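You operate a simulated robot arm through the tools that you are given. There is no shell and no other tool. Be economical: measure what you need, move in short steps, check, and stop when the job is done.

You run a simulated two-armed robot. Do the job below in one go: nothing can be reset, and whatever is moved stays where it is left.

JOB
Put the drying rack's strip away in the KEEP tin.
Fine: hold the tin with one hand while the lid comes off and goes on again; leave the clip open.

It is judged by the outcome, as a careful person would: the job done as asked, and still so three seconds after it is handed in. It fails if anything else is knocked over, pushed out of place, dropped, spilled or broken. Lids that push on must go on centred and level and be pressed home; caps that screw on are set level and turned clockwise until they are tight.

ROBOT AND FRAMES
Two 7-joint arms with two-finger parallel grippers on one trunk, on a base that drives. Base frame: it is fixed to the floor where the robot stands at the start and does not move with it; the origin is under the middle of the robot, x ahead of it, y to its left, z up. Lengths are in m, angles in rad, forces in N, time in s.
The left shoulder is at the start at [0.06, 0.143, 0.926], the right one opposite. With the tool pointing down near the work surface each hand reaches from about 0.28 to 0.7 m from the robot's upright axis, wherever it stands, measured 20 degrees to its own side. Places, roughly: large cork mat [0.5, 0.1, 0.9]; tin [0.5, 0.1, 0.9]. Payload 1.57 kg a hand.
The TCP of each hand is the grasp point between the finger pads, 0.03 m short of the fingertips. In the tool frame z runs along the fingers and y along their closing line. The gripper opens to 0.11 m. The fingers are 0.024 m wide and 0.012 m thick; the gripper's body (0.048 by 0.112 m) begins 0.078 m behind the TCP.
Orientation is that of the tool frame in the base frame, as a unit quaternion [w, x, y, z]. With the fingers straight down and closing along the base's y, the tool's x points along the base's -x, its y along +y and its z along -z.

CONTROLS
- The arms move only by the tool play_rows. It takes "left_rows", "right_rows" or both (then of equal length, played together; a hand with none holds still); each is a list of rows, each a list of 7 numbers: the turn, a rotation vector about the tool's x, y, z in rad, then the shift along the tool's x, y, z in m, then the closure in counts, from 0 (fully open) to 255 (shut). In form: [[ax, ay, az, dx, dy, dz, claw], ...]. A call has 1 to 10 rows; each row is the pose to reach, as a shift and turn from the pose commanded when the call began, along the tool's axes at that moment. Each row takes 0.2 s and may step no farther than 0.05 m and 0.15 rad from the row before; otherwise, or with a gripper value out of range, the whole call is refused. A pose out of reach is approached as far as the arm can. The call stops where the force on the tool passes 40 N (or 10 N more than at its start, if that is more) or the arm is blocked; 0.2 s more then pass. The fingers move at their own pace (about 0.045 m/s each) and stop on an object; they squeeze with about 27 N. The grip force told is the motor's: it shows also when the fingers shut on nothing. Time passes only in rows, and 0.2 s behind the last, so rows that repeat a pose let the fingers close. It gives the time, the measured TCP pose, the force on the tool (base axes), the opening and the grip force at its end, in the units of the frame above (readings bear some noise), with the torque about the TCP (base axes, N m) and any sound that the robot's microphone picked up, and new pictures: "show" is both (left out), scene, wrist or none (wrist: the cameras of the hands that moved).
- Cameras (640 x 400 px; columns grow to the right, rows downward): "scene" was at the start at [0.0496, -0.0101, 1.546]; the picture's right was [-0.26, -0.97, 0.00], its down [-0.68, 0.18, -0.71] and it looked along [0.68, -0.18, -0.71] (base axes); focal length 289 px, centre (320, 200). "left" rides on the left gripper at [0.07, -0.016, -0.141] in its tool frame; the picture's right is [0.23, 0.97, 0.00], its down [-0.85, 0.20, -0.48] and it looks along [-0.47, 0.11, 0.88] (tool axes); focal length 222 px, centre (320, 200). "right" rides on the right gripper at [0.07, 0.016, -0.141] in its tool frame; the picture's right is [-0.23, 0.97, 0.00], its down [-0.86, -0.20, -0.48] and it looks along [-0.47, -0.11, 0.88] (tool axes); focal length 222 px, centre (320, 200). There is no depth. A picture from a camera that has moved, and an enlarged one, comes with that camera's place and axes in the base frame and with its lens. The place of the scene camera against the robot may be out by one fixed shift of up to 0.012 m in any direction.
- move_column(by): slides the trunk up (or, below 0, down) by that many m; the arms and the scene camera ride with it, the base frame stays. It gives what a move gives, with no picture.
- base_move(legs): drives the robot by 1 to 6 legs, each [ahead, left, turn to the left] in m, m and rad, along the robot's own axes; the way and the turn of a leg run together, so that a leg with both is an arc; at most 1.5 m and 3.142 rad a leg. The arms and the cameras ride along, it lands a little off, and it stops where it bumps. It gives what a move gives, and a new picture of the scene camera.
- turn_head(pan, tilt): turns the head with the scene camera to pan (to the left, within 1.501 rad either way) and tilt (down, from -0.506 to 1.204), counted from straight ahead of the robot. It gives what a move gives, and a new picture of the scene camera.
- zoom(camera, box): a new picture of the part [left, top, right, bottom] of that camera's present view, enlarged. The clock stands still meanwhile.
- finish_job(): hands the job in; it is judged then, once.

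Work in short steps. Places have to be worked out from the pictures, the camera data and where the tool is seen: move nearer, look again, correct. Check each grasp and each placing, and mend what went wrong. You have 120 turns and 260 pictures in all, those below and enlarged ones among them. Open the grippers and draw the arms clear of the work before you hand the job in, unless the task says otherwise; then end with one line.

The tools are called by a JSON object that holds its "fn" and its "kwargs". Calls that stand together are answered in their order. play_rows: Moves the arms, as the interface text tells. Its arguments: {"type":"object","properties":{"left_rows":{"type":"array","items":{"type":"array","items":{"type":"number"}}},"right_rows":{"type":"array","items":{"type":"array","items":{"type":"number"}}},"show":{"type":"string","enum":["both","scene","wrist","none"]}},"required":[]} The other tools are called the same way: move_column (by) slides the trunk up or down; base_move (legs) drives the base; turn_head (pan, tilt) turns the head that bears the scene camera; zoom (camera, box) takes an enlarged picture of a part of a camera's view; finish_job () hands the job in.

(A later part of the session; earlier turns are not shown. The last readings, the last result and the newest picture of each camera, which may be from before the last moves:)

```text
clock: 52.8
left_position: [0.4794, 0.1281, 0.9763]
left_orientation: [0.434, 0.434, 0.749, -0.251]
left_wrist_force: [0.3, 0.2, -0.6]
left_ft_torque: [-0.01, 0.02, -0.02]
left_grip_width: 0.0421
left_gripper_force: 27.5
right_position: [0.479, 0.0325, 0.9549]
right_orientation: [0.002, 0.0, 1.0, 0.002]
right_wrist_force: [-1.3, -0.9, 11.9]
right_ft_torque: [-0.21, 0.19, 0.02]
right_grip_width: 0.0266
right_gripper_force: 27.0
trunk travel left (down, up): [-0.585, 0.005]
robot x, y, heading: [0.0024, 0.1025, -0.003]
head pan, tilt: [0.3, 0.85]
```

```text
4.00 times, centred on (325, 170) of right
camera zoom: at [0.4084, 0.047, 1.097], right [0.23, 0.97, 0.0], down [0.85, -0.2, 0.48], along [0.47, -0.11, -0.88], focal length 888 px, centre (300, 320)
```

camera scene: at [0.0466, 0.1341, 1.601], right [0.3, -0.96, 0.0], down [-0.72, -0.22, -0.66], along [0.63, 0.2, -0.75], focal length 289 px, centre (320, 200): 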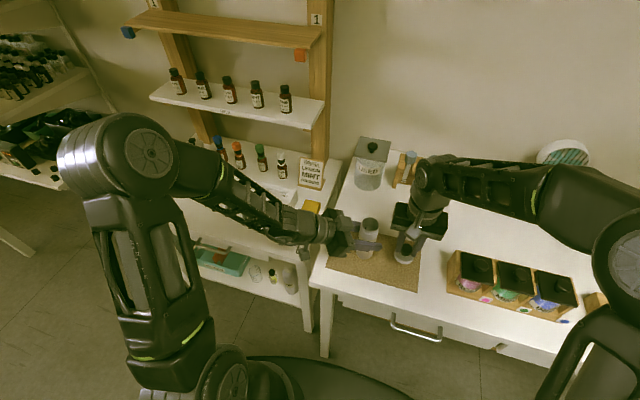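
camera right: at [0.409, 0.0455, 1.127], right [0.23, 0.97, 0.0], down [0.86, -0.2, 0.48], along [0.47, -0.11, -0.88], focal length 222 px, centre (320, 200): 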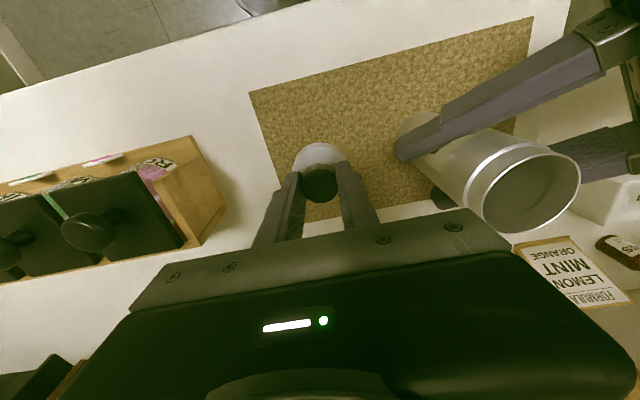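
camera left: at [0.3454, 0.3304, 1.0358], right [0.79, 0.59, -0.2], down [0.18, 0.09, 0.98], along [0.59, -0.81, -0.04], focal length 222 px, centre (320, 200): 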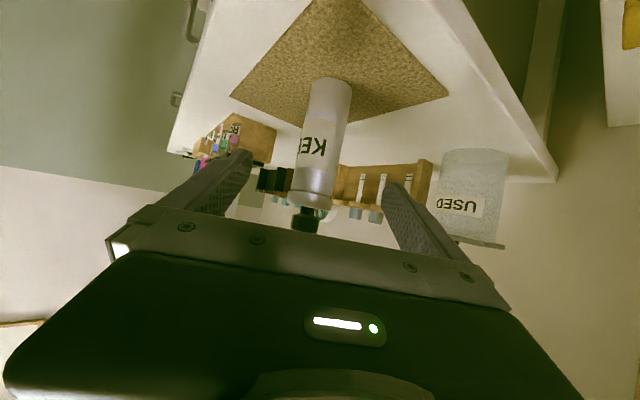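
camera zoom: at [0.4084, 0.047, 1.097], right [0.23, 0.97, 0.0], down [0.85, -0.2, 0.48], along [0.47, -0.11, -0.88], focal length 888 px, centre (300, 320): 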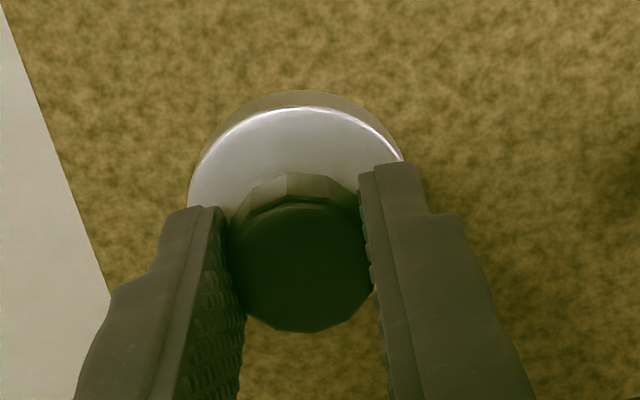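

Contact at 12 N, so the lid rests on the mat. I ease off, open, rise, and check.

{"fn": "play_rows", "kwargs": {"right_rows": [[0, 0, 0, 0, 0, -0.0015, 255], [0, 0, 0, 0, 0, -0.0015, 130], [0, 0, 0, 0, 0, -0.0015, 130], [0, 0, 0, 0, 0, -0.0015, 130], [0, 0, 0, 0, 0, -0.04, 130], [0, 0, 0, 0, 0, -0.08, 130], [0, 0, 0, 0, 0, -0.12, 130], [0, 0, 0, 0, 0, -0.16, 130]], "show": "wrist"}}

{"fn": "zoom", "kwargs": {"camera": "scene", "box": [330, 210, 430, 290]}}

```text
clock: 54.6
left_position: [0.4808, 0.1288, 0.975]
left_orientation: [0.433, 0.433, 0.75, -0.249]
left_wrist_force: [-0.9, 0.3, 0.9]
left_ft_torque: [0.0, 0.07, 0.0]
left_grip_width: 0.042
left_gripper_force: 26.6
right_position: [0.4791, 0.0315, 1.1143]
right_orientation: [0.001, 0.0, 1.0, 0.001]
right_wrist_force: [-0.1, 0.5, -0.1]
right_ft_torque: [-0.01, 0.0, -0.01]
right_grip_width: 0.054
right_gripper_force: 0.0
trunk travel left (down, up): [-0.585, 0.005]
robot x, y, heading: [0.0026, 0.0988, 0.002]
head pan, tilt: [0.3, 0.85]
camera right: at [0.4081, 0.0463, 1.2566], right [0.23, 0.97, 0.0], down [0.86, -0.2, 0.48], along [0.47, -0.11, -0.88], focal length 222 px, centre (320, 200)
```

right: 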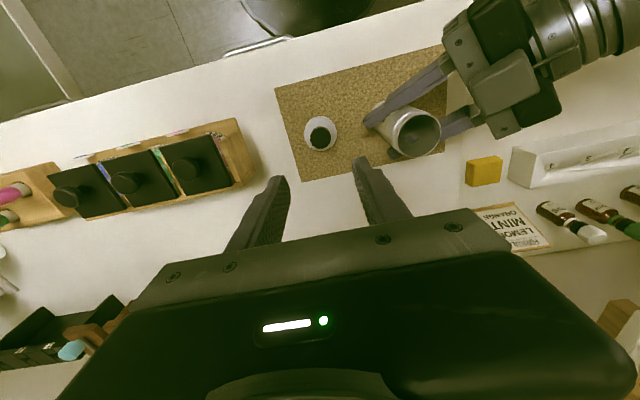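

```text
5.00 times, centred on (380, 250) of scene
camera zoom: at [0.0462, 0.1341, 1.601], right [0.3, -0.96, 0.0], down [-0.72, -0.22, -0.66], along [0.63, 0.2, -0.75], focal length 1447 px, centre (20, -50)
```

zoom: 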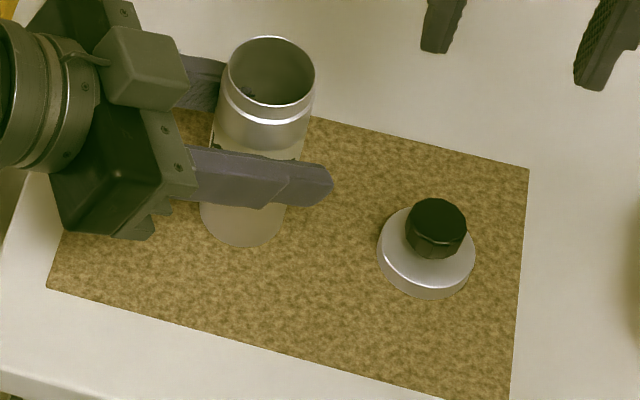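

The lid lies level on the mat. I release the tin with the left hand, withdraw it along its axis, and raise it well clear for the drive.

{"fn": "play_rows", "kwargs": {"left_rows": [[0, 0, 0, 0, 0, 0, 150], [0, 0, 0, 0, 0, 0, 80], [0, 0, 0, 0, 0, 0, 0], [0, 0, 0, 0, 0, 0, 0], [0, 0, 0, 0, 0, -0.03, 0], [0, 0, 0, 0, 0, -0.07, 0], [0, 0, 0, 0, 0, -0.11, 0], [0, 0, 0, -0.03, 0, -0.13, 0], [0, 0, 0, -0.06, 0, -0.15, 0], [0, 0, 0, -0.1, 0, -0.17, 0]], "show": "none"}}

{"fn": "play_rows", "kwargs": {"left_rows": [[0, 0, 0, -0.03, 0, 0, 0], [0, 0, 0, -0.06, 0, 0, 0], [0, 0, 0, -0.08, 0, 0, 0]], "show": "scene"}}

```text
clock: 56.8
left_position: [0.432, 0.212, 1.1464]
left_orientation: [0.433, 0.433, 0.75, -0.25]
left_wrist_force: [0.4, -0.6, 0.2]
left_ft_torque: [0.0, 0.0, 0.01]
left_grip_width: 0.1099
left_gripper_force: 0.0
right_position: [0.4783, 0.0313, 1.1134]
right_orientation: [0.001, 0.0, 1.0, 0.002]
right_wrist_force: [-0.3, -0.2, 0.3]
right_ft_torque: [0.01, 0.01, -0.05]
right_grip_width: 0.054
right_gripper_force: 0.1
trunk travel left (down, up): [-0.585, 0.005]
robot x, y, heading: [-0.0011, 0.1026, -0.002]
head pan, tilt: [0.3, 0.85]
```

```text
clock: 57.6
left_position: [0.4523, 0.1771, 1.2169]
left_orientation: [0.433, 0.433, 0.75, -0.25]
left_wrist_force: [0.1, -0.2, 0.6]
left_ft_torque: [0.04, 0.03, 0.0]
left_grip_width: 0.1102
left_gripper_force: 0.1
right_position: [0.4792, 0.0302, 1.1134]
right_orientation: [0.0, 0.0, 1.0, 0.001]
right_wrist_force: [-0.4, -0.1, -0.5]
right_ft_torque: [0.02, 0.01, 0.02]
right_grip_width: 0.0539
right_gripper_force: 0.1
trunk travel left (down, up): [-0.585, 0.005]
robot x, y, heading: [0.0058, 0.101, 0.0]
head pan, tilt: [0.3, 0.85]
camera scene: at [0.0463, 0.1338, 1.601], right [0.3, -0.96, 0.0], down [-0.72, -0.22, -0.66], along [0.63, 0.2, -0.75], focal length 289 px, centre (320, 200)
```

scene: 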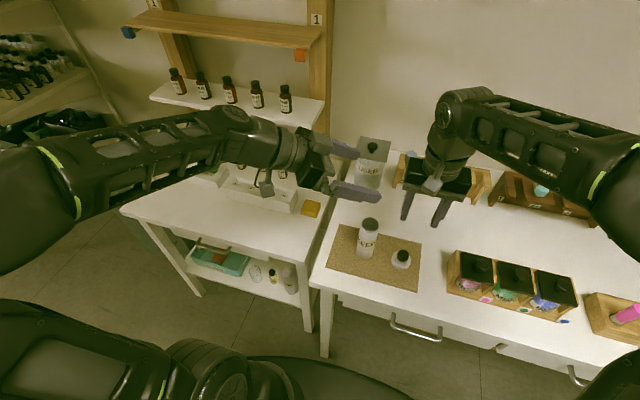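

Both hands are high. I drive back to the spot in front of the drying rack.

{"fn": "base_move", "kwargs": {"legs": [[0.08, -0.23, 0], [0.085, 0, 0]]}}

{"fn": "turn_head", "kwargs": {"pan": -0.25, "tilt": 0.75}}

```text
clock: 60.1
left_position: [0.6191, -0.0578, 1.2154]
left_orientation: [0.433, 0.433, 0.75, -0.251]
left_wrist_force: [0.0, 0.3, -1.0]
left_ft_torque: [-0.01, -0.03, -0.03]
left_grip_width: 0.1101
left_gripper_force: 0.0
right_position: [0.6438, -0.2046, 1.1139]
right_orientation: [0.0, 0.002, 1.0, 0.001]
right_wrist_force: [-0.1, -1.1, 0.1]
right_ft_torque: [-0.02, 0.06, 0.02]
right_grip_width: 0.0537
right_gripper_force: 0.1
trunk travel left (down, up): [-0.585, 0.005]
robot x, y, heading: [0.1648, -0.1324, -0.003]
head pan, tilt: [0.3, 0.85]
camera scene: at [0.2136, -0.0996, 1.6009], right [0.29, -0.96, 0.0], down [-0.72, -0.22, -0.66], along [0.63, 0.19, -0.75], focal length 289 px, centre (320, 200)
```

scene: 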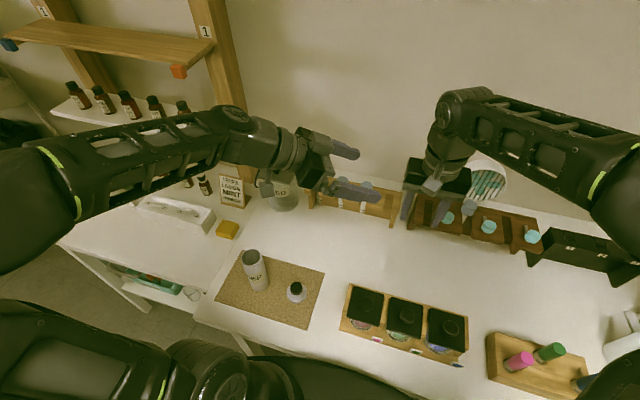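

```text
clock: 61.0
left_position: [0.618, -0.0576, 1.2158]
left_orientation: [0.433, 0.433, 0.75, -0.249]
left_wrist_force: [0.1, 0.8, -0.3]
left_ft_torque: [0.03, -0.01, -0.01]
left_grip_width: 0.1098
left_gripper_force: 0.0
right_position: [0.6431, -0.2043, 1.1137]
right_orientation: [0.0, 0.001, 1.0, 0.001]
right_wrist_force: [-0.1, -0.5, -0.8]
right_ft_torque: [0.01, -0.01, -0.02]
right_grip_width: 0.0538
right_gripper_force: 0.0
trunk travel left (down, up): [-0.585, 0.005]
robot x, y, heading: [0.1632, -0.1361, -0.001]
head pan, tilt: [-0.25, 0.75]
camera scene: at [0.2174, -0.1432, 1.609], right [-0.25, -0.97, 0.0], down [-0.66, 0.17, -0.73], along [0.71, -0.18, -0.68], focal length 289 px, centre (320, 200)
```

scene: 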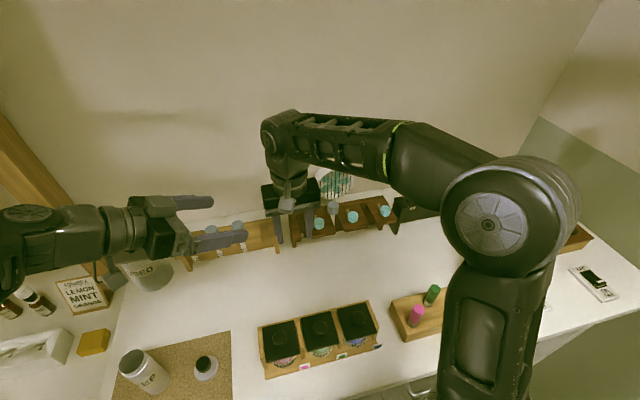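

I move the right hand over the grey strip knob at about (0.767, -0.346).

{"fn": "play_rows", "kwargs": {"right_rows": [[0, 0, 0, -0.02, -0.04, 0.003, 130], [0, 0, 0, -0.045, -0.075, 0.006, 130], [0, 0, 0, -0.075, -0.11, 0.008, 130], [0, 0, 0, -0.1, -0.142, 0.008, 130], [0, 0, 0, -0.124, -0.142, 0.012, 130], [0, 0, 0, -0.124, -0.142, 0.012, 130]], "show": "wrist"}}

{"fn": "zoom", "kwargs": {"camera": "scene", "box": [280, 160, 410, 260]}}

```text
clock: 62.5
left_position: [0.6166, -0.0579, 1.216]
left_orientation: [0.433, 0.434, 0.75, -0.25]
left_wrist_force: [-0.2, 0.1, 0.6]
left_ft_torque: [-0.01, 0.0, 0.0]
left_grip_width: 0.11
left_gripper_force: 0.0
right_position: [0.7668, -0.3461, 1.1021]
right_orientation: [0.0, 0.0, 1.0, 0.002]
right_wrist_force: [0.1, 0.8, -0.1]
right_ft_torque: [0.0, -0.02, 0.02]
right_grip_width: 0.0539
right_gripper_force: 0.2
trunk travel left (down, up): [-0.585, 0.005]
robot x, y, heading: [0.1636, -0.1323, -0.001]
head pan, tilt: [-0.25, 0.75]
camera right: at [0.6967, -0.3307, 1.2447], right [0.23, 0.97, 0.0], down [0.85, -0.2, 0.48], along [0.47, -0.11, -0.88], focal length 222 px, centre (320, 200)
```

right: 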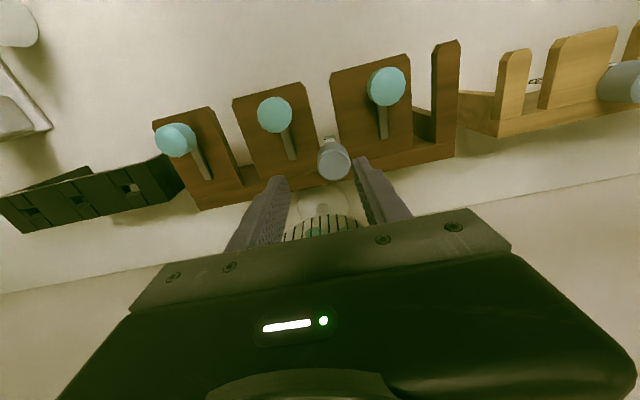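

```text
4.00 times, centred on (345, 210) of scene
camera zoom: at [0.2166, -0.1438, 1.609], right [-0.25, -0.97, 0.0], down [-0.66, 0.17, -0.73], along [0.71, -0.18, -0.68], focal length 1158 px, centre (220, 160)
```

zoom: 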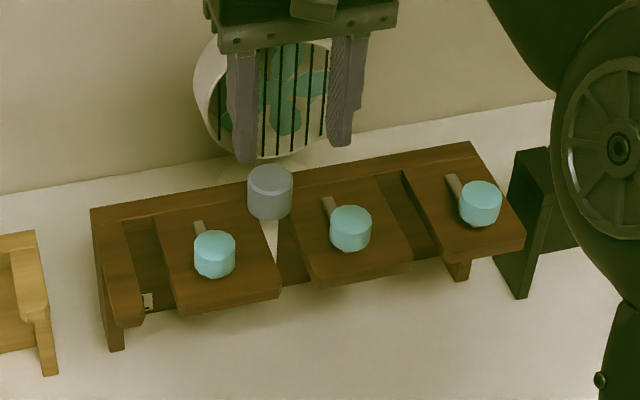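

{"fn": "zoom", "kwargs": {"camera": "right", "box": [270, 100, 400, 200]}}

```text
4.00 times, centred on (335, 150) of right
camera zoom: at [0.6967, -0.3307, 1.2447], right [0.23, 0.97, 0.0], down [0.85, -0.2, 0.48], along [0.47, -0.11, -0.88], focal length 888 px, centre (260, 400)
```

zoom: 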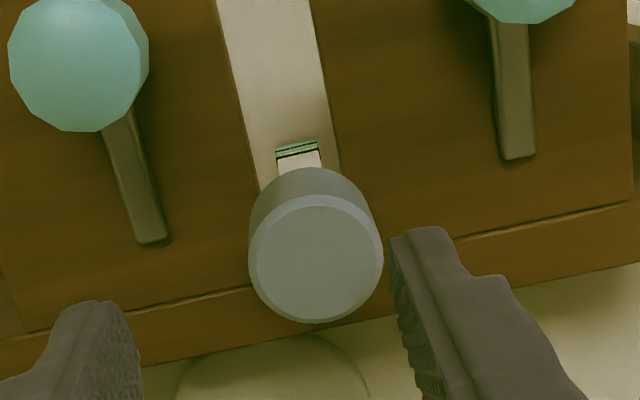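

The grey knob is at about (0.773, -0.335) with its top near 1.028. I correct sideways, narrow the fingers to clear the clip bar, and go down part way to check.

{"fn": "play_rows", "kwargs": {"right_rows": [[0, 0, 0, -0.003, 0.006, 0, 153], [0, 0, 0, -0.006, 0.0115, 0, 153], [0, 0, 0, -0.006, 0.0115, 0.015, 153], [0, 0, 0, -0.006, 0.0115, 0.03, 153], [0, 0, 0, -0.006, 0.0115, 0.03, 153]], "show": "none"}}

{"fn": "zoom", "kwargs": {"camera": "right", "box": [255, 110, 385, 220]}}

{"fn": "zoom", "kwargs": {"camera": "scene", "box": [280, 160, 410, 260]}}

```text
clock: 63.6
left_position: [0.6177, -0.058, 1.2159]
left_orientation: [0.433, 0.434, 0.75, -0.25]
left_wrist_force: [0.2, 0.9, 0.6]
left_ft_torque: [0.02, 0.0, 0.0]
left_grip_width: 0.1101
left_gripper_force: 0.0
right_position: [0.7748, -0.335, 1.0716]
right_orientation: [0.0, 0.001, 1.0, 0.001]
right_wrist_force: [0.2, 0.0, -0.4]
right_ft_torque: [-0.01, 0.02, -0.01]
right_grip_width: 0.0442
right_gripper_force: 0.0
trunk travel left (down, up): [-0.585, 0.005]
robot x, y, heading: [0.166, -0.1373, -0.001]
head pan, tilt: [-0.25, 0.75]
```

```text
3.64 times, centred on (320, 165) of right
camera zoom: at [0.7034, -0.3188, 1.2141], right [0.23, 0.97, 0.0], down [0.86, -0.2, 0.48], along [0.47, -0.11, -0.88], focal length 808 px, centre (320, 327)
```

zoom: 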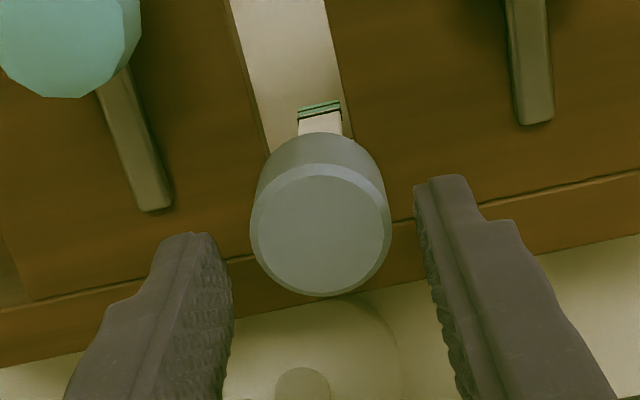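

```text
4.00 times, centred on (345, 210) of scene
camera zoom: at [0.2173, -0.1434, 1.609], right [-0.25, -0.97, 0.0], down [-0.66, 0.17, -0.73], along [0.71, -0.18, -0.68], focal length 1158 px, centre (220, 160)
```

zoom: 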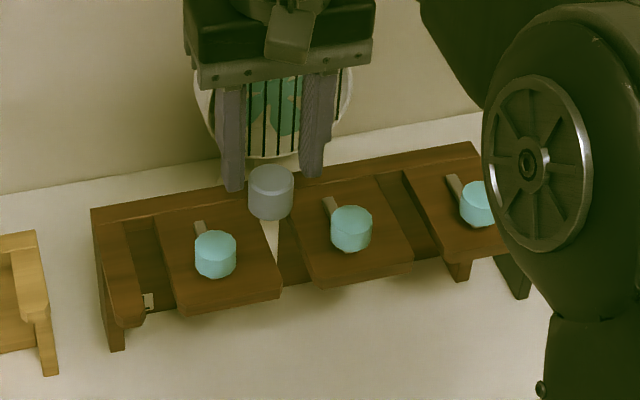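

The knob is centred between the fingers. I descend to z≈1.045 and close.

{"fn": "play_rows", "kwargs": {"right_rows": [[0, 0, 0, 0.001, 0, 0.013, 153], [0, 0, 0, 0.001, 0, 0.026, 153], [0, 0, 0, 0.001, 0, 0.026, 153], [0, 0, 0, 0.001, 0, 0.026, 255], [0, 0, 0, 0.001, 0, 0.026, 255], [0, 0, 0, 0.001, 0, 0.026, 255], [0, 0, 0, 0.001, 0, 0.026, 255]], "show": "none"}}

{"fn": "zoom", "kwargs": {"camera": "right", "box": [255, 110, 385, 220]}}

{"fn": "zoom", "kwargs": {"camera": "scene", "box": [280, 160, 410, 260]}}

```text
clock: 65.2
left_position: [0.6154, -0.0587, 1.218]
left_orientation: [0.434, 0.434, 0.749, -0.249]
left_wrist_force: [0.3, -0.7, 0.9]
left_ft_torque: [-0.01, 0.01, 0.01]
left_grip_width: 0.1098
left_gripper_force: 0.0
right_position: [0.7715, -0.3362, 1.0471]
right_orientation: [0.003, 0.002, 1.0, 0.002]
right_wrist_force: [4.6, -12.3, 30.6]
right_ft_torque: [-0.79, 0.2, 0.12]
right_grip_width: 0.0305
right_gripper_force: 26.5
trunk travel left (down, up): [-0.585, 0.005]
robot x, y, heading: [0.166, -0.1374, -0.003]
head pan, tilt: [-0.25, 0.75]
```

```text
3.64 times, centred on (320, 165) of right
camera zoom: at [0.7013, -0.3206, 1.1904], right [0.23, 0.97, 0.0], down [0.85, -0.2, 0.48], along [0.47, -0.11, -0.88], focal length 808 px, centre (320, 327)
```

zoom: 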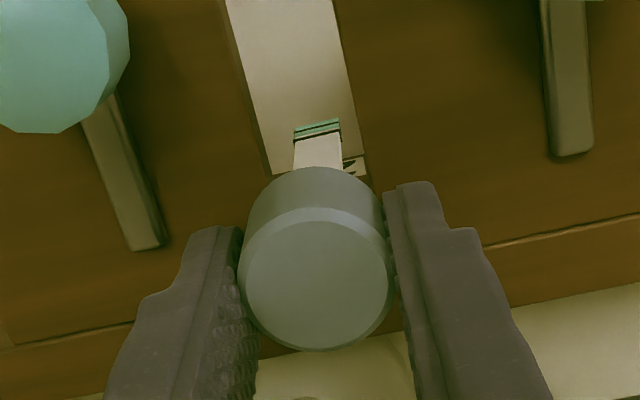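

```text
4.00 times, centred on (345, 210) of scene
camera zoom: at [0.215, -0.1443, 1.6093], right [-0.25, -0.97, 0.0], down [-0.66, 0.17, -0.73], along [0.71, -0.18, -0.68], focal length 1158 px, centre (220, 160)
```

zoom: 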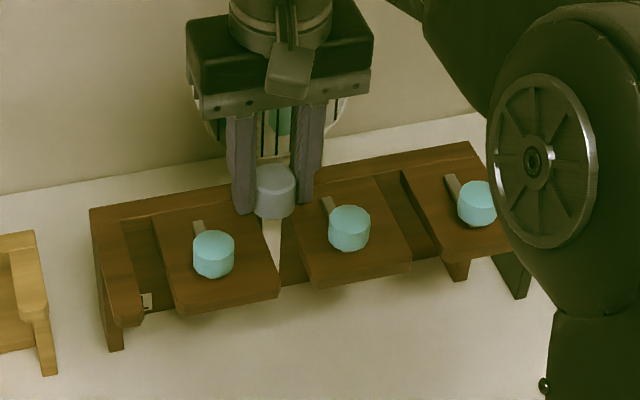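

The knob is gripped, with the fingertips touching the shelf. I lift straight up by 35 mm.

{"fn": "play_rows", "kwargs": {"right_rows": [[0, 0, 0, 0, 0, -0.004, 255], [0, 0, 0, 0, 0, -0.012, 255], [0, 0, 0, 0, 0, -0.022, 255], [0, 0, 0, 0, 0, -0.034, 255], [0, 0, 0, 0, 0, -0.034, 255]], "show": "none"}}

{"fn": "zoom", "kwargs": {"camera": "right", "box": [220, 80, 420, 220]}}

{"fn": "zoom", "kwargs": {"camera": "scene", "box": [280, 160, 410, 260]}}

```text
clock: 66.5
left_position: [0.6177, -0.0571, 1.2155]
left_orientation: [0.433, 0.433, 0.749, -0.25]
left_wrist_force: [0.1, 0.3, 0.1]
left_ft_torque: [-0.05, 0.02, -0.02]
left_grip_width: 0.1101
left_gripper_force: 0.0
right_position: [0.7729, -0.3339, 1.0793]
right_orientation: [0.0, 0.001, 1.0, 0.001]
right_wrist_force: [0.2, 0.3, -0.3]
right_ft_torque: [-0.02, 0.04, 0.04]
right_grip_width: 0.0304
right_gripper_force: 27.1
trunk travel left (down, up): [-0.585, 0.005]
robot x, y, heading: [0.1627, -0.1323, -0.001]
head pan, tilt: [-0.25, 0.75]
```

```text
2.86 times, centred on (320, 150) of right
camera zoom: at [0.7022, -0.3181, 1.2219], right [0.23, 0.97, 0.0], down [0.86, -0.2, 0.48], along [0.47, -0.11, -0.88], focal length 635 px, centre (320, 343)
```

zoom: 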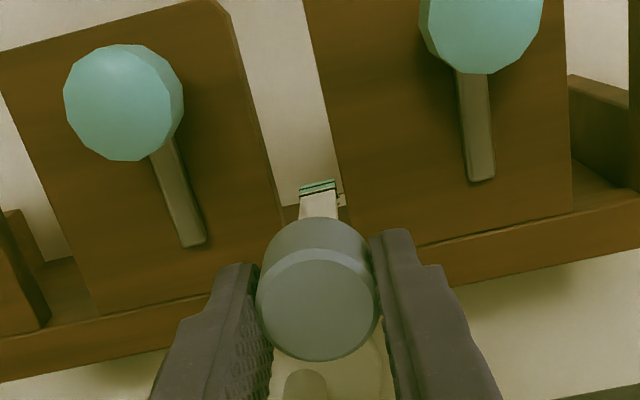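

```text
4.00 times, centred on (345, 210) of scene
camera zoom: at [0.2175, -0.1435, 1.609], right [-0.25, -0.97, 0.0], down [-0.66, 0.17, -0.73], along [0.71, -0.18, -0.68], focal length 1158 px, centre (220, 160)
```

zoom: 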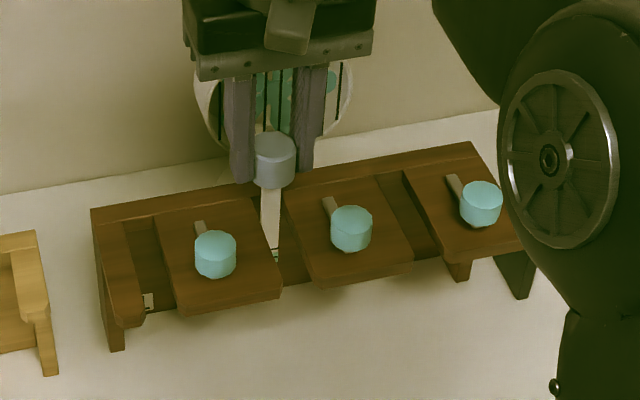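

The strip is lifted and free. I pull it forward out of the slot, then raise it.

{"fn": "play_rows", "kwargs": {"right_rows": [[0, 0, 0, 0.015, 0.001, -0.004, 255], [0, 0, 0, 0.035, 0.002, -0.01, 255], [0, 0, 0, 0.06, 0.004, -0.015, 255], [0, 0, 0, 0.085, 0.005, -0.02, 255], [0, 0, 0, 0.11, 0.006, -0.03, 255], [0, 0, 0, 0.14, 0.006, -0.05, 255], [0, 0, 0, 0.16, 0.006, -0.08, 255]], "show": "both"}}

{"fn": "zoom", "kwargs": {"camera": "scene", "box": [270, 150, 400, 260]}}

```text
clock: 68.0
left_position: [0.6178, -0.0566, 1.2162]
left_orientation: [0.434, 0.433, 0.75, -0.249]
left_wrist_force: [-0.2, 0.1, 0.3]
left_ft_torque: [0.0, -0.01, 0.05]
left_grip_width: 0.1102
left_gripper_force: 0.2
right_position: [0.6113, -0.3294, 1.1596]
right_orientation: [-0.001, -0.001, 1.0, 0.001]
right_wrist_force: [-1.1, -0.3, -0.7]
right_ft_torque: [0.02, -0.02, -0.01]
right_grip_width: 0.0303
right_gripper_force: 26.7
trunk travel left (down, up): [-0.585, 0.005]
robot x, y, heading: [0.1687, -0.1372, 0.0]
head pan, tilt: [-0.25, 0.75]
camera scene: at [0.2166, -0.1434, 1.609], right [-0.25, -0.97, 0.0], down [-0.66, 0.17, -0.73], along [0.71, -0.18, -0.68], focal length 289 px, centre (320, 200)
camera right: at [0.5414, -0.3128, 1.3024], right [0.23, 0.97, 0.0], down [0.86, -0.2, 0.48], along [0.47, -0.11, -0.88], focal length 222 px, centre (320, 200)
```

scene: 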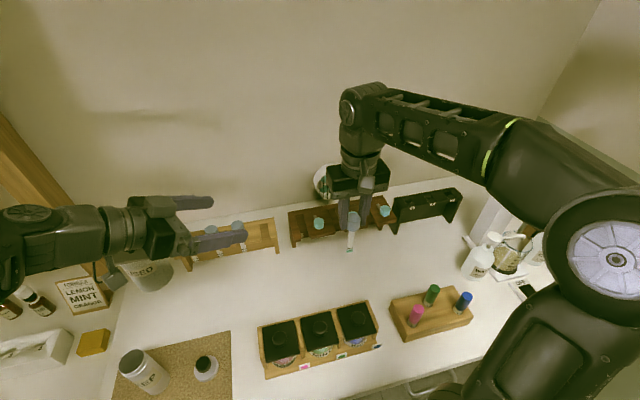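
right: 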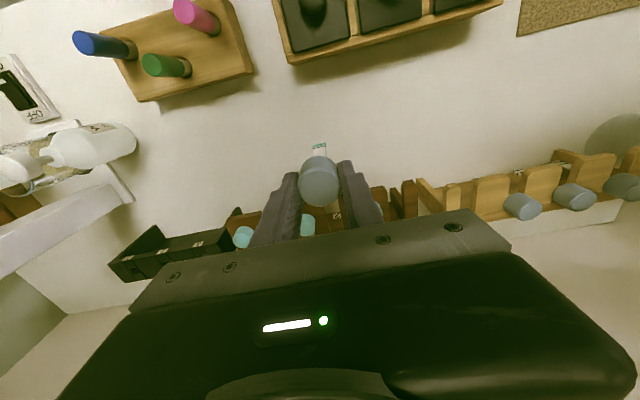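

```text
3.64 times, centred on (335, 205) of scene
camera zoom: at [0.2166, -0.1434, 1.609], right [-0.25, -0.97, 0.0], down [-0.66, 0.17, -0.73], along [0.71, -0.18, -0.68], focal length 1052 px, centre (266, 182)
```

zoom: 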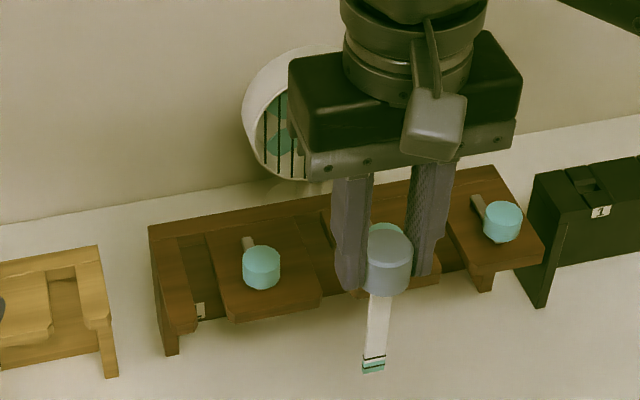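

The strip is out and held firmly, and its end is at about z 1.05. I drive back to the tin, backing up first and then going left.

{"fn": "base_move", "kwargs": {"legs": [[-0.147, 0.0, 0], [0, 0.235, 0]]}}

{"fn": "turn_head", "kwargs": {"pan": 0.2, "tilt": 0.85}}

```text
clock: 70.8
left_position: [0.4683, 0.1804, 1.2154]
left_orientation: [0.434, 0.432, 0.75, -0.249]
left_wrist_force: [-0.4, -0.5, -0.1]
left_ft_torque: [-0.02, 0.0, -0.01]
left_grip_width: 0.1098
left_gripper_force: 0.2
right_position: [0.4646, -0.0908, 1.1589]
right_orientation: [0.0, -0.002, 1.0, 0.002]
right_wrist_force: [-0.7, 0.2, -0.5]
right_ft_torque: [-0.01, -0.01, 0.0]
right_grip_width: 0.0307
right_gripper_force: 26.8
trunk travel left (down, up): [-0.585, 0.005]
robot x, y, heading: [0.017, 0.1051, 0.001]
head pan, tilt: [-0.25, 0.75]
camera scene: at [0.069, 0.0939, 1.609], right [-0.25, -0.97, 0.0], down [-0.66, 0.17, -0.73], along [0.71, -0.18, -0.68], focal length 289 px, centre (320, 200)
```

scene: 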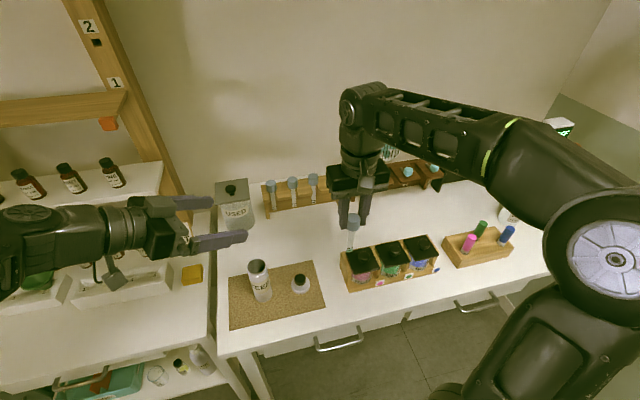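

```text
clock: 71.7
left_position: [0.4687, 0.1799, 1.2157]
left_orientation: [0.434, 0.433, 0.75, -0.25]
left_wrist_force: [-0.6, -0.4, 0.2]
left_ft_torque: [-0.01, 0.0, -0.03]
left_grip_width: 0.1099
left_gripper_force: 0.0
right_position: [0.4647, -0.0905, 1.1584]
right_orientation: [0.0, 0.0, 1.0, 0.001]
right_wrist_force: [1.3, 0.8, -0.3]
right_ft_torque: [-0.01, -0.02, 0.01]
right_grip_width: 0.0305
right_gripper_force: 27.0
trunk travel left (down, up): [-0.585, 0.005]
robot x, y, heading: [0.0212, 0.1016, 0.005]
head pan, tilt: [0.201, 0.85]
camera scene: at [0.0653, 0.1286, 1.601], right [0.2, -0.98, 0.0], down [-0.74, -0.15, -0.66], along [0.65, 0.13, -0.75], focal length 289 px, centre (320, 200)
```

scene: 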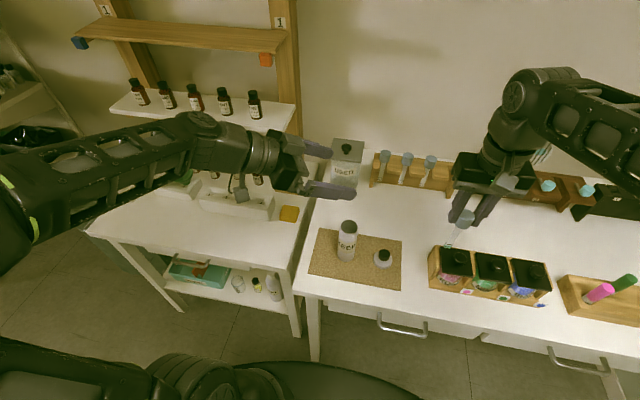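

I bring the left hand back round and down to its pre-grasp beside the tin.

{"fn": "play_rows", "kwargs": {"left_rows": [[0, 0, 0, 0.02, -0.005, -0.03, 0], [0, 0, 0, 0.055, -0.01, -0.05, 0], [0, 0, 0, 0.1, -0.015, -0.05, 0], [0, 0, 0, 0.145, -0.015, -0.05, 0], [0, 0, 0, 0.183, -0.015, -0.03, 0], [0, 0, 0, 0.183, -0.015, 0.01, 0], [0, 0, 0, 0.183, -0.015, 0.045, 0], [0, 0, 0, 0.183, -0.015, 0.062, 0], [0, 0, 0, 0.183, -0.015, 0.062, 0]], "show": "wrist"}}

```text
clock: 73.7
left_position: [0.4384, 0.2043, 1.0268]
left_orientation: [0.434, 0.432, 0.75, -0.249]
left_wrist_force: [-0.2, 0.6, 0.0]
left_ft_torque: [-0.02, 0.03, -0.01]
left_grip_width: 0.11
left_gripper_force: 0.0
right_position: [0.4647, -0.0913, 1.1592]
right_orientation: [0.0, -0.001, 1.0, 0.002]
right_wrist_force: [-0.3, 0.3, -0.6]
right_ft_torque: [0.04, -0.02, -0.03]
right_grip_width: 0.0304
right_gripper_force: 27.4
trunk travel left (down, up): [-0.585, 0.005]
robot x, y, heading: [0.0199, 0.1035, 0.001]
head pan, tilt: [0.201, 0.85]
camera left: at [0.3448, 0.3327, 1.0366], right [0.79, 0.59, -0.2], down [0.18, 0.09, 0.98], along [0.59, -0.81, -0.04], focal length 222 px, centre (320, 200)
```

left: 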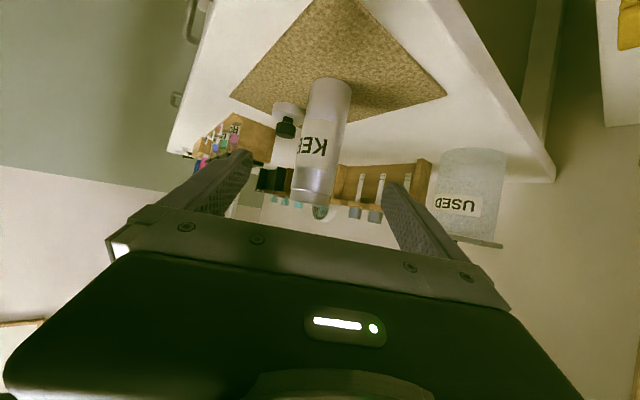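

Same view as before. I advance and grip the tin again.

{"fn": "play_rows", "kwargs": {"left_rows": [[0, 0, 0, 0, 0, 0.035, 0], [0, 0, 0, 0, 0, 0.07, 0], [0, 0, 0, 0, 0, 0.1, 0], [0, 0, 0, 0, 0, 0.1, 100], [0, 0, 0, 0, 0, 0.1, 130], [0, 0, 0, 0, 0, 0.1, 140], [0, 0, 0, 0, 0, 0.1, 150], [0, 0, 0, 0, 0, 0.1, 180], [0, 0, 0, 0, 0, 0.1, 255], [0, 0, 0, 0, 0, 0.1, 255]], "show": "none"}}

{"fn": "zoom", "kwargs": {"camera": "scene", "box": [290, 200, 430, 300]}}

{"fn": "zoom", "kwargs": {"camera": "right", "box": [220, 60, 460, 220]}}

```text
clock: 75.9
left_position: [0.4805, 0.1287, 0.977]
left_orientation: [0.434, 0.432, 0.75, -0.249]
left_wrist_force: [0.2, -0.5, 1.0]
left_ft_torque: [-0.07, 0.01, 0.01]
left_grip_width: 0.0418
left_gripper_force: 27.1
right_position: [0.4651, -0.0918, 1.1584]
right_orientation: [0.0, -0.001, 1.0, 0.001]
right_wrist_force: [-0.9, -0.2, -0.7]
right_ft_torque: [0.01, 0.01, 0.01]
right_grip_width: 0.0304
right_gripper_force: 27.0
trunk travel left (down, up): [-0.585, 0.005]
robot x, y, heading: [0.0171, 0.101, 0.001]
head pan, tilt: [0.201, 0.85]
```

```text
4.00 times, centred on (360, 250) of scene
camera zoom: at [0.0653, 0.1284, 1.601], right [0.2, -0.98, 0.0], down [-0.74, -0.15, -0.66], along [0.65, 0.13, -0.75], focal length 1158 px, centre (160, 0)
```

zoom: 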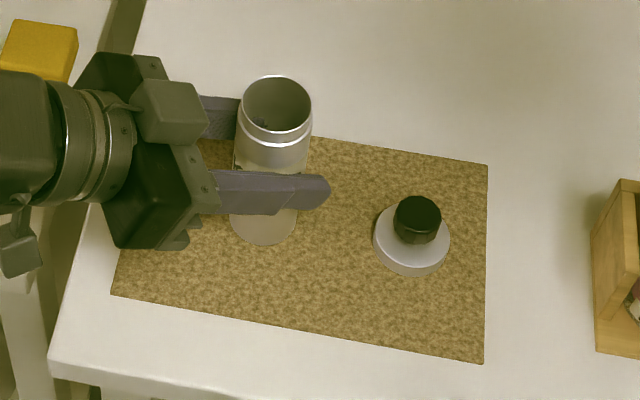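

```text
2.50 times, centred on (340, 140) of right
camera zoom: at [0.3945, -0.0762, 1.3022], right [0.23, 0.97, 0.0], down [0.86, -0.2, 0.48], along [0.47, -0.11, -0.88], focal length 555 px, centre (270, 350)
```

zoom: 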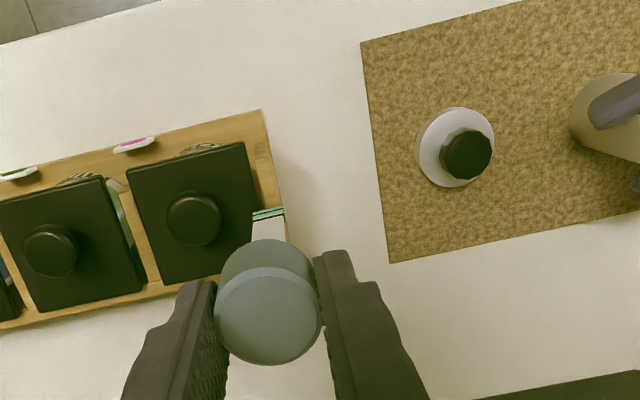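

The tin is held. The strip hangs about 0.125 m below the TCP, so I need z≈1.19 to clear the rim. I raise the hand and move part way to check reach.

{"fn": "play_rows", "kwargs": {"right_rows": [[0, 0, 0, 0, 0, -0.018, 255], [0, 0, 0, 0, 0, -0.035, 255], [0, 0, 0, 0, 0.04, -0.035, 255], [0, 0, 0, 0, 0.08, -0.035, 255], [0, 0, 0, 0, 0.12, -0.035, 255], [0, 0, 0, 0, 0.14, -0.035, 255], [0, 0, 0, 0, 0.14, -0.035, 255]], "show": "wrist"}}

```text
clock: 77.5
left_position: [0.4804, 0.136, 0.9764]
left_orientation: [0.434, 0.432, 0.75, -0.251]
left_wrist_force: [-0.8, 2.3, 4.9]
left_ft_torque: [0.15, 0.02, 0.01]
left_grip_width: 0.0417
left_gripper_force: 26.9
right_position: [0.4596, 0.0382, 1.1767]
right_orientation: [0.0, -0.001, 1.0, -0.001]
right_wrist_force: [-1.0, 2.4, -0.4]
right_ft_torque: [-0.15, -0.02, 0.01]
right_grip_width: 0.0307
right_gripper_force: 26.6
right hand out of reach, approached as far as the arm can: row 1, 2, 3, 4, 5, 6, 7
trunk travel left (down, up): [-0.585, 0.005]
robot x, y, heading: [0.0164, 0.1015, -0.001]
head pan, tilt: [0.201, 0.85]
camera right: at [0.3894, 0.0537, 1.3194], right [0.23, 0.97, 0.0], down [0.86, -0.2, 0.48], along [0.47, -0.11, -0.88], focal length 222 px, centre (320, 200)
```

right: 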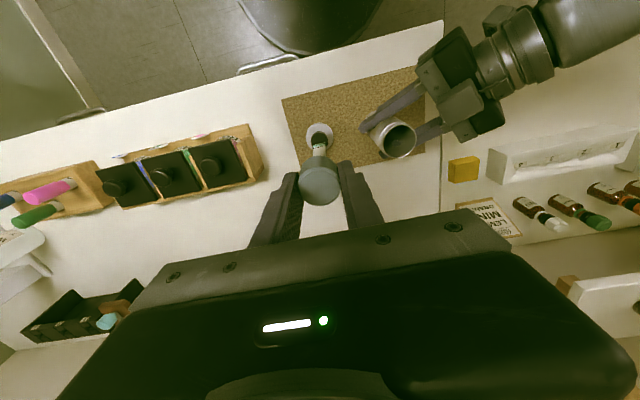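

The left hand reading shifted by about 7 mm, so something may be touching. I check the scene.

{"fn": "turn_head", "kwargs": {"pan": 0.2, "tilt": 0.75}}

{"fn": "zoom", "kwargs": {"camera": "scene", "box": [260, 130, 460, 280]}}

```text
clock: 78.2
left_position: [0.4814, 0.1308, 0.9754]
left_orientation: [0.434, 0.432, 0.75, -0.249]
left_wrist_force: [1.4, -0.6, 0.6]
left_ft_torque: [-0.02, -0.04, 0.0]
left_grip_width: 0.0417
left_gripper_force: 27.2
right_position: [0.4597, 0.0299, 1.1773]
right_orientation: [0.0, -0.001, 1.0, 0.002]
right_wrist_force: [0.0, -0.4, -0.2]
right_ft_torque: [0.01, -0.05, -0.03]
right_grip_width: 0.0304
right_gripper_force: 27.1
trunk travel left (down, up): [-0.585, 0.005]
robot x, y, heading: [0.0195, 0.1014, 0.003]
head pan, tilt: [0.201, 0.75]
camera scene: at [0.0698, 0.1289, 1.609], right [0.2, -0.98, 0.0], down [-0.67, -0.14, -0.73], along [0.72, 0.15, -0.68], focal length 289 px, centre (320, 200)
```

scene: 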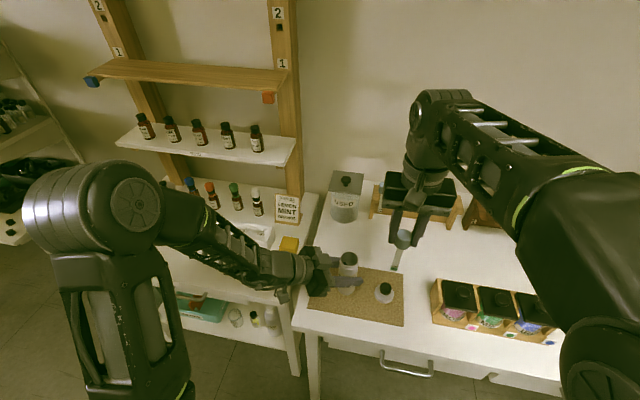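

```text
2.67 times, centred on (360, 205) of scene
camera zoom: at [0.0698, 0.1289, 1.609], right [0.2, -0.98, 0.0], down [-0.67, -0.14, -0.73], along [0.72, 0.15, -0.68], focal length 772 px, centre (213, 187)
```

zoom: 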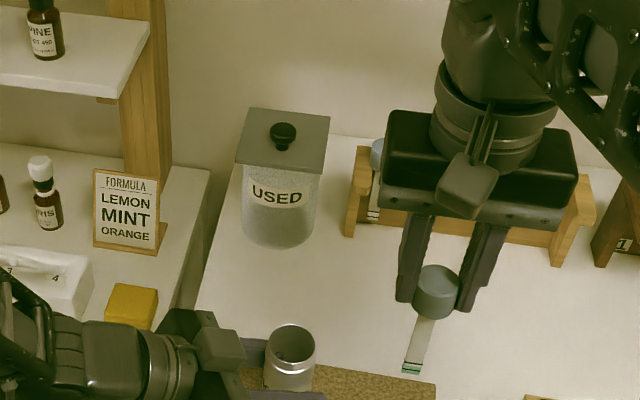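

That was only the base swaying; the readings have settled. The right arm can't get high enough over the tin from here. The tin stands safely alone, so I release it, retract the left hand, and move the base closer for the insertion.

{"fn": "play_rows", "kwargs": {"left_rows": [[0, 0, 0, 0, 0, 0, 150], [0, 0, 0, 0, 0, 0, 80], [0, 0, 0, 0, 0, 0, 0], [0, 0, 0, 0, 0, 0, 0], [0, 0, 0, 0, 0, -0.03, 0], [0, 0, 0, 0, 0, -0.07, 0], [0, 0, 0, 0, 0, -0.11, 0], [0, 0, 0, 0, 0, -0.14, 0], [0, 0, 0, -0.02, 0.0, -0.16, 0], [0, 0, 0, -0.05, 0, -0.18, 0]], "show": "none"}}

{"fn": "base_move", "kwargs": {"legs": [[0.055, 0.03, 0]]}}

```text
clock: 80.3
left_position: [0.4139, 0.2431, 1.1106]
left_orientation: [0.434, 0.432, 0.75, -0.25]
left_wrist_force: [-0.8, 0.4, -0.6]
left_ft_torque: [0.01, 0.0, 0.02]
left_grip_width: 0.11
left_gripper_force: 0.0
right_position: [0.4601, 0.0311, 1.1766]
right_orientation: [0.0, -0.001, 1.0, 0.001]
right_wrist_force: [0.6, 0.3, -0.7]
right_ft_torque: [-0.02, 0.01, -0.01]
right_grip_width: 0.0304
right_gripper_force: 26.8
trunk travel left (down, up): [-0.585, 0.005]
robot x, y, heading: [0.0177, 0.0994, 0.001]
head pan, tilt: [0.201, 0.75]
```

```text
clock: 81.3
left_position: [0.472, 0.2743, 1.1105]
left_orientation: [0.433, 0.433, 0.75, -0.25]
left_wrist_force: [0.6, -0.4, -0.1]
left_ft_torque: [-0.02, 0.0, -0.03]
left_grip_width: 0.11
left_gripper_force: 0.0
right_position: [0.5159, 0.0625, 1.176]
right_orientation: [-0.001, 0.0, 1.0, 0.001]
right_wrist_force: [0.1, -0.4, -1.2]
right_ft_torque: [0.0, 0.02, 0.01]
right_grip_width: 0.0304
right_gripper_force: 27.3
trunk travel left (down, up): [-0.585, 0.005]
robot x, y, heading: [0.076, 0.1328, 0.001]
head pan, tilt: [0.201, 0.75]
camera scene: at [0.1269, 0.1606, 1.6089], right [0.2, -0.98, 0.0], down [-0.67, -0.14, -0.73], along [0.72, 0.15, -0.68], focal length 289 px, centre (320, 200)
```

scene: 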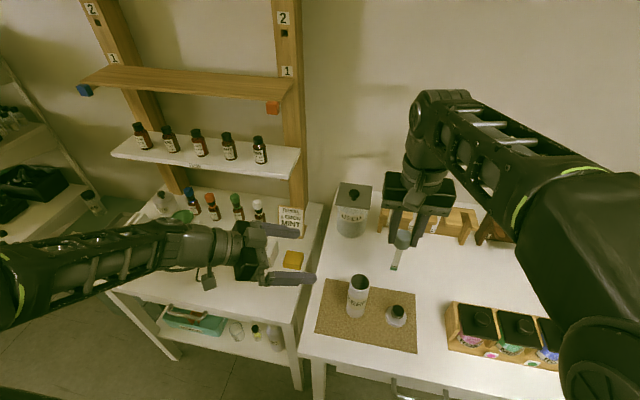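

Now I pull the hand in and up a little, staying beside the tin, and check pose and view.

{"fn": "play_rows", "kwargs": {"right_rows": [[0, 0, 0, 0.015, 0, -0.005, 255], [0, 0, 0, 0.034, 0, -0.015, 255], [0, 0, 0, 0.034, 0.0, -0.015, 255]], "show": "wrist"}}

{"fn": "zoom", "kwargs": {"camera": "right", "box": [240, 80, 480, 240]}}

```text
clock: 82.1
left_position: [0.4705, 0.2724, 1.1104]
left_orientation: [0.433, 0.433, 0.75, -0.25]
left_wrist_force: [0.5, 0.0, -0.1]
left_ft_torque: [0.02, -0.01, 0.01]
left_grip_width: 0.1103
left_gripper_force: 0.1
right_position: [0.5002, 0.0606, 1.181]
right_orientation: [0.0, 0.0, 1.0, 0.001]
right_wrist_force: [-0.1, -1.5, -1.4]
right_ft_torque: [-0.01, -0.01, -0.03]
right_grip_width: 0.0304
right_gripper_force: 26.7
right hand out of reach, approached as far as the arm can: row 2, 3
trunk travel left (down, up): [-0.585, 0.005]
robot x, y, heading: [0.0702, 0.1274, 0.002]
head pan, tilt: [0.201, 0.75]
camera right: at [0.429, 0.0768, 1.3243], right [0.23, 0.97, 0.0], down [0.86, -0.2, 0.48], along [0.47, -0.11, -0.88], focal length 222 px, centre (320, 200)
```

right: 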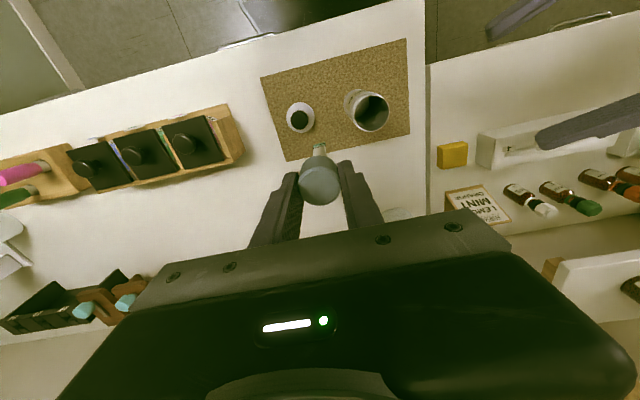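

```text
2.50 times, centred on (360, 160) of right
camera zoom: at [0.429, 0.0768, 1.3243], right [0.23, 0.97, 0.0], down [0.86, -0.2, 0.48], along [0.47, -0.11, -0.88], focal length 555 px, centre (220, 300)
```

zoom: 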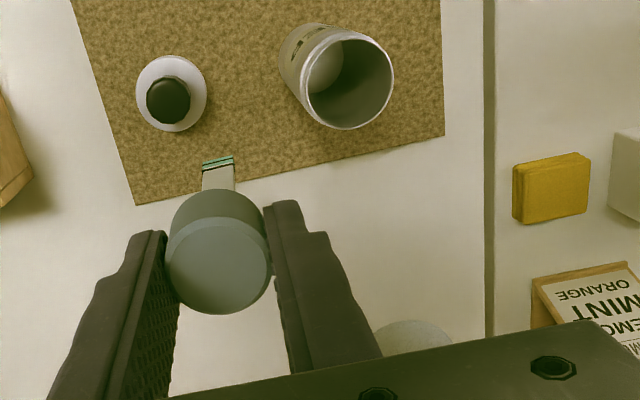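

The strip's end is at z≈1.06 and the tin rim centre at (0.480, 0.130, 1.036), so this height already clears. I drop the command slightly to get back within reach and see the pose.

{"fn": "play_rows", "kwargs": {"right_rows": [[0, 0, 0, 0.0, 0, 0.006, 255], [0, 0, 0, 0.0, 0, 0.01, 255], [0, 0, 0, 0.0, 0, 0.01, 255]], "show": "none"}}

```text
clock: 82.9
left_position: [0.4708, 0.2735, 1.1112]
left_orientation: [0.434, 0.432, 0.75, -0.249]
left_wrist_force: [0.5, 0.3, 1.0]
left_ft_torque: [0.01, 0.0, -0.04]
left_grip_width: 0.11
left_gripper_force: 0.0
right_position: [0.5007, 0.0616, 1.1708]
right_orientation: [-0.001, 0.0, 1.0, 0.002]
right_wrist_force: [-0.1, -0.8, -1.0]
right_ft_torque: [-0.01, -0.03, -0.01]
right_grip_width: 0.0307
right_gripper_force: 26.5
trunk travel left (down, up): [-0.585, 0.005]
robot x, y, heading: [0.0766, 0.1308, 0.008]
head pan, tilt: [0.201, 0.75]
```

{"fn": "play_rows", "kwargs": {"right_rows": [[0, 0, 0, 0.01, 0.015, 0, 255], [0, 0, 0, 0.019, 0.035, 0, 255], [0, 0, 0, 0.019, 0.055, 0, 255], [0, 0, 0, 0.019, 0.069, 0, 255], [0, 0, 0, 0.019, 0.069, 0, 255], [0, 0, 0, 0.019, 0.069, 0, 255]], "show": "wrist"}}

{"fn": "zoom", "kwargs": {"camera": "right", "box": [240, 100, 400, 210]}}

{"fn": "zoom", "kwargs": {"camera": "scene", "box": [300, 210, 420, 330]}}

```text
clock: 84.3
left_position: [0.4712, 0.2727, 1.1113]
left_orientation: [0.433, 0.433, 0.75, -0.25]
left_wrist_force: [0.5, -0.5, -0.5]
left_ft_torque: [-0.03, 0.01, 0.02]
left_grip_width: 0.1098
left_gripper_force: 0.0
right_position: [0.479, 0.1305, 1.1726]
right_orientation: [0.0, 0.0, 1.0, 0.001]
right_wrist_force: [0.1, 0.0, -1.4]
right_ft_torque: [-0.03, 0.03, 0.0]
right_grip_width: 0.0305
right_gripper_force: 26.2
trunk travel left (down, up): [-0.585, 0.005]
robot x, y, heading: [0.0703, 0.1333, 0.003]
head pan, tilt: [0.201, 0.75]
camera right: at [0.4097, 0.1462, 1.3145], right [0.23, 0.97, 0.0], down [0.86, -0.2, 0.48], along [0.47, -0.11, -0.88], focal length 222 px, centre (320, 200)
```

right: 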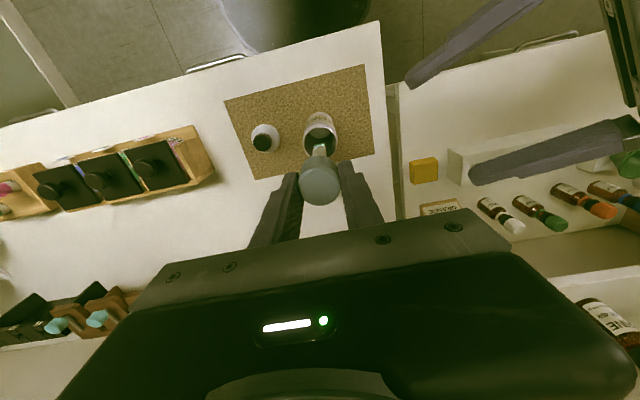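

```text
3.64 times, centred on (320, 155) of right
camera zoom: at [0.4097, 0.1462, 1.3145], right [0.23, 0.97, 0.0], down [0.86, -0.2, 0.48], along [0.47, -0.11, -0.88], focal length 808 px, centre (320, 364)
```

zoom: 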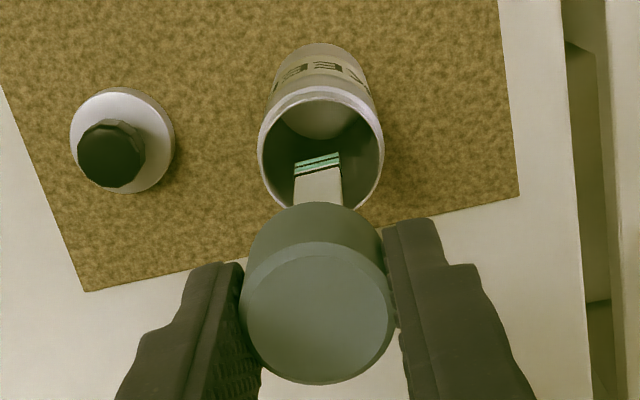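

```text
3.33 times, centred on (360, 270) of scene
camera zoom: at [0.1248, 0.1596, 1.609], right [0.2, -0.98, 0.0], down [-0.67, -0.14, -0.73], along [0.72, 0.15, -0.68], focal length 965 px, centre (187, -33)
```

zoom: 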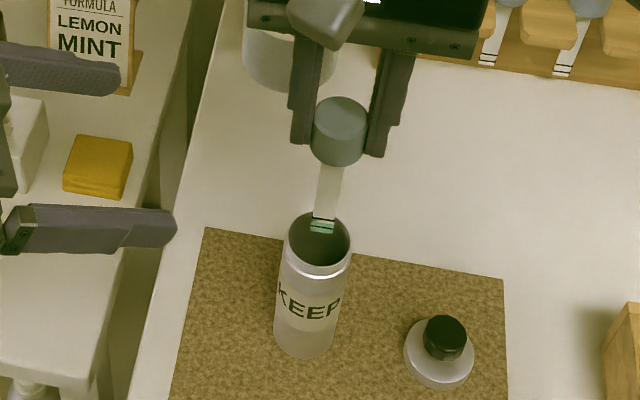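

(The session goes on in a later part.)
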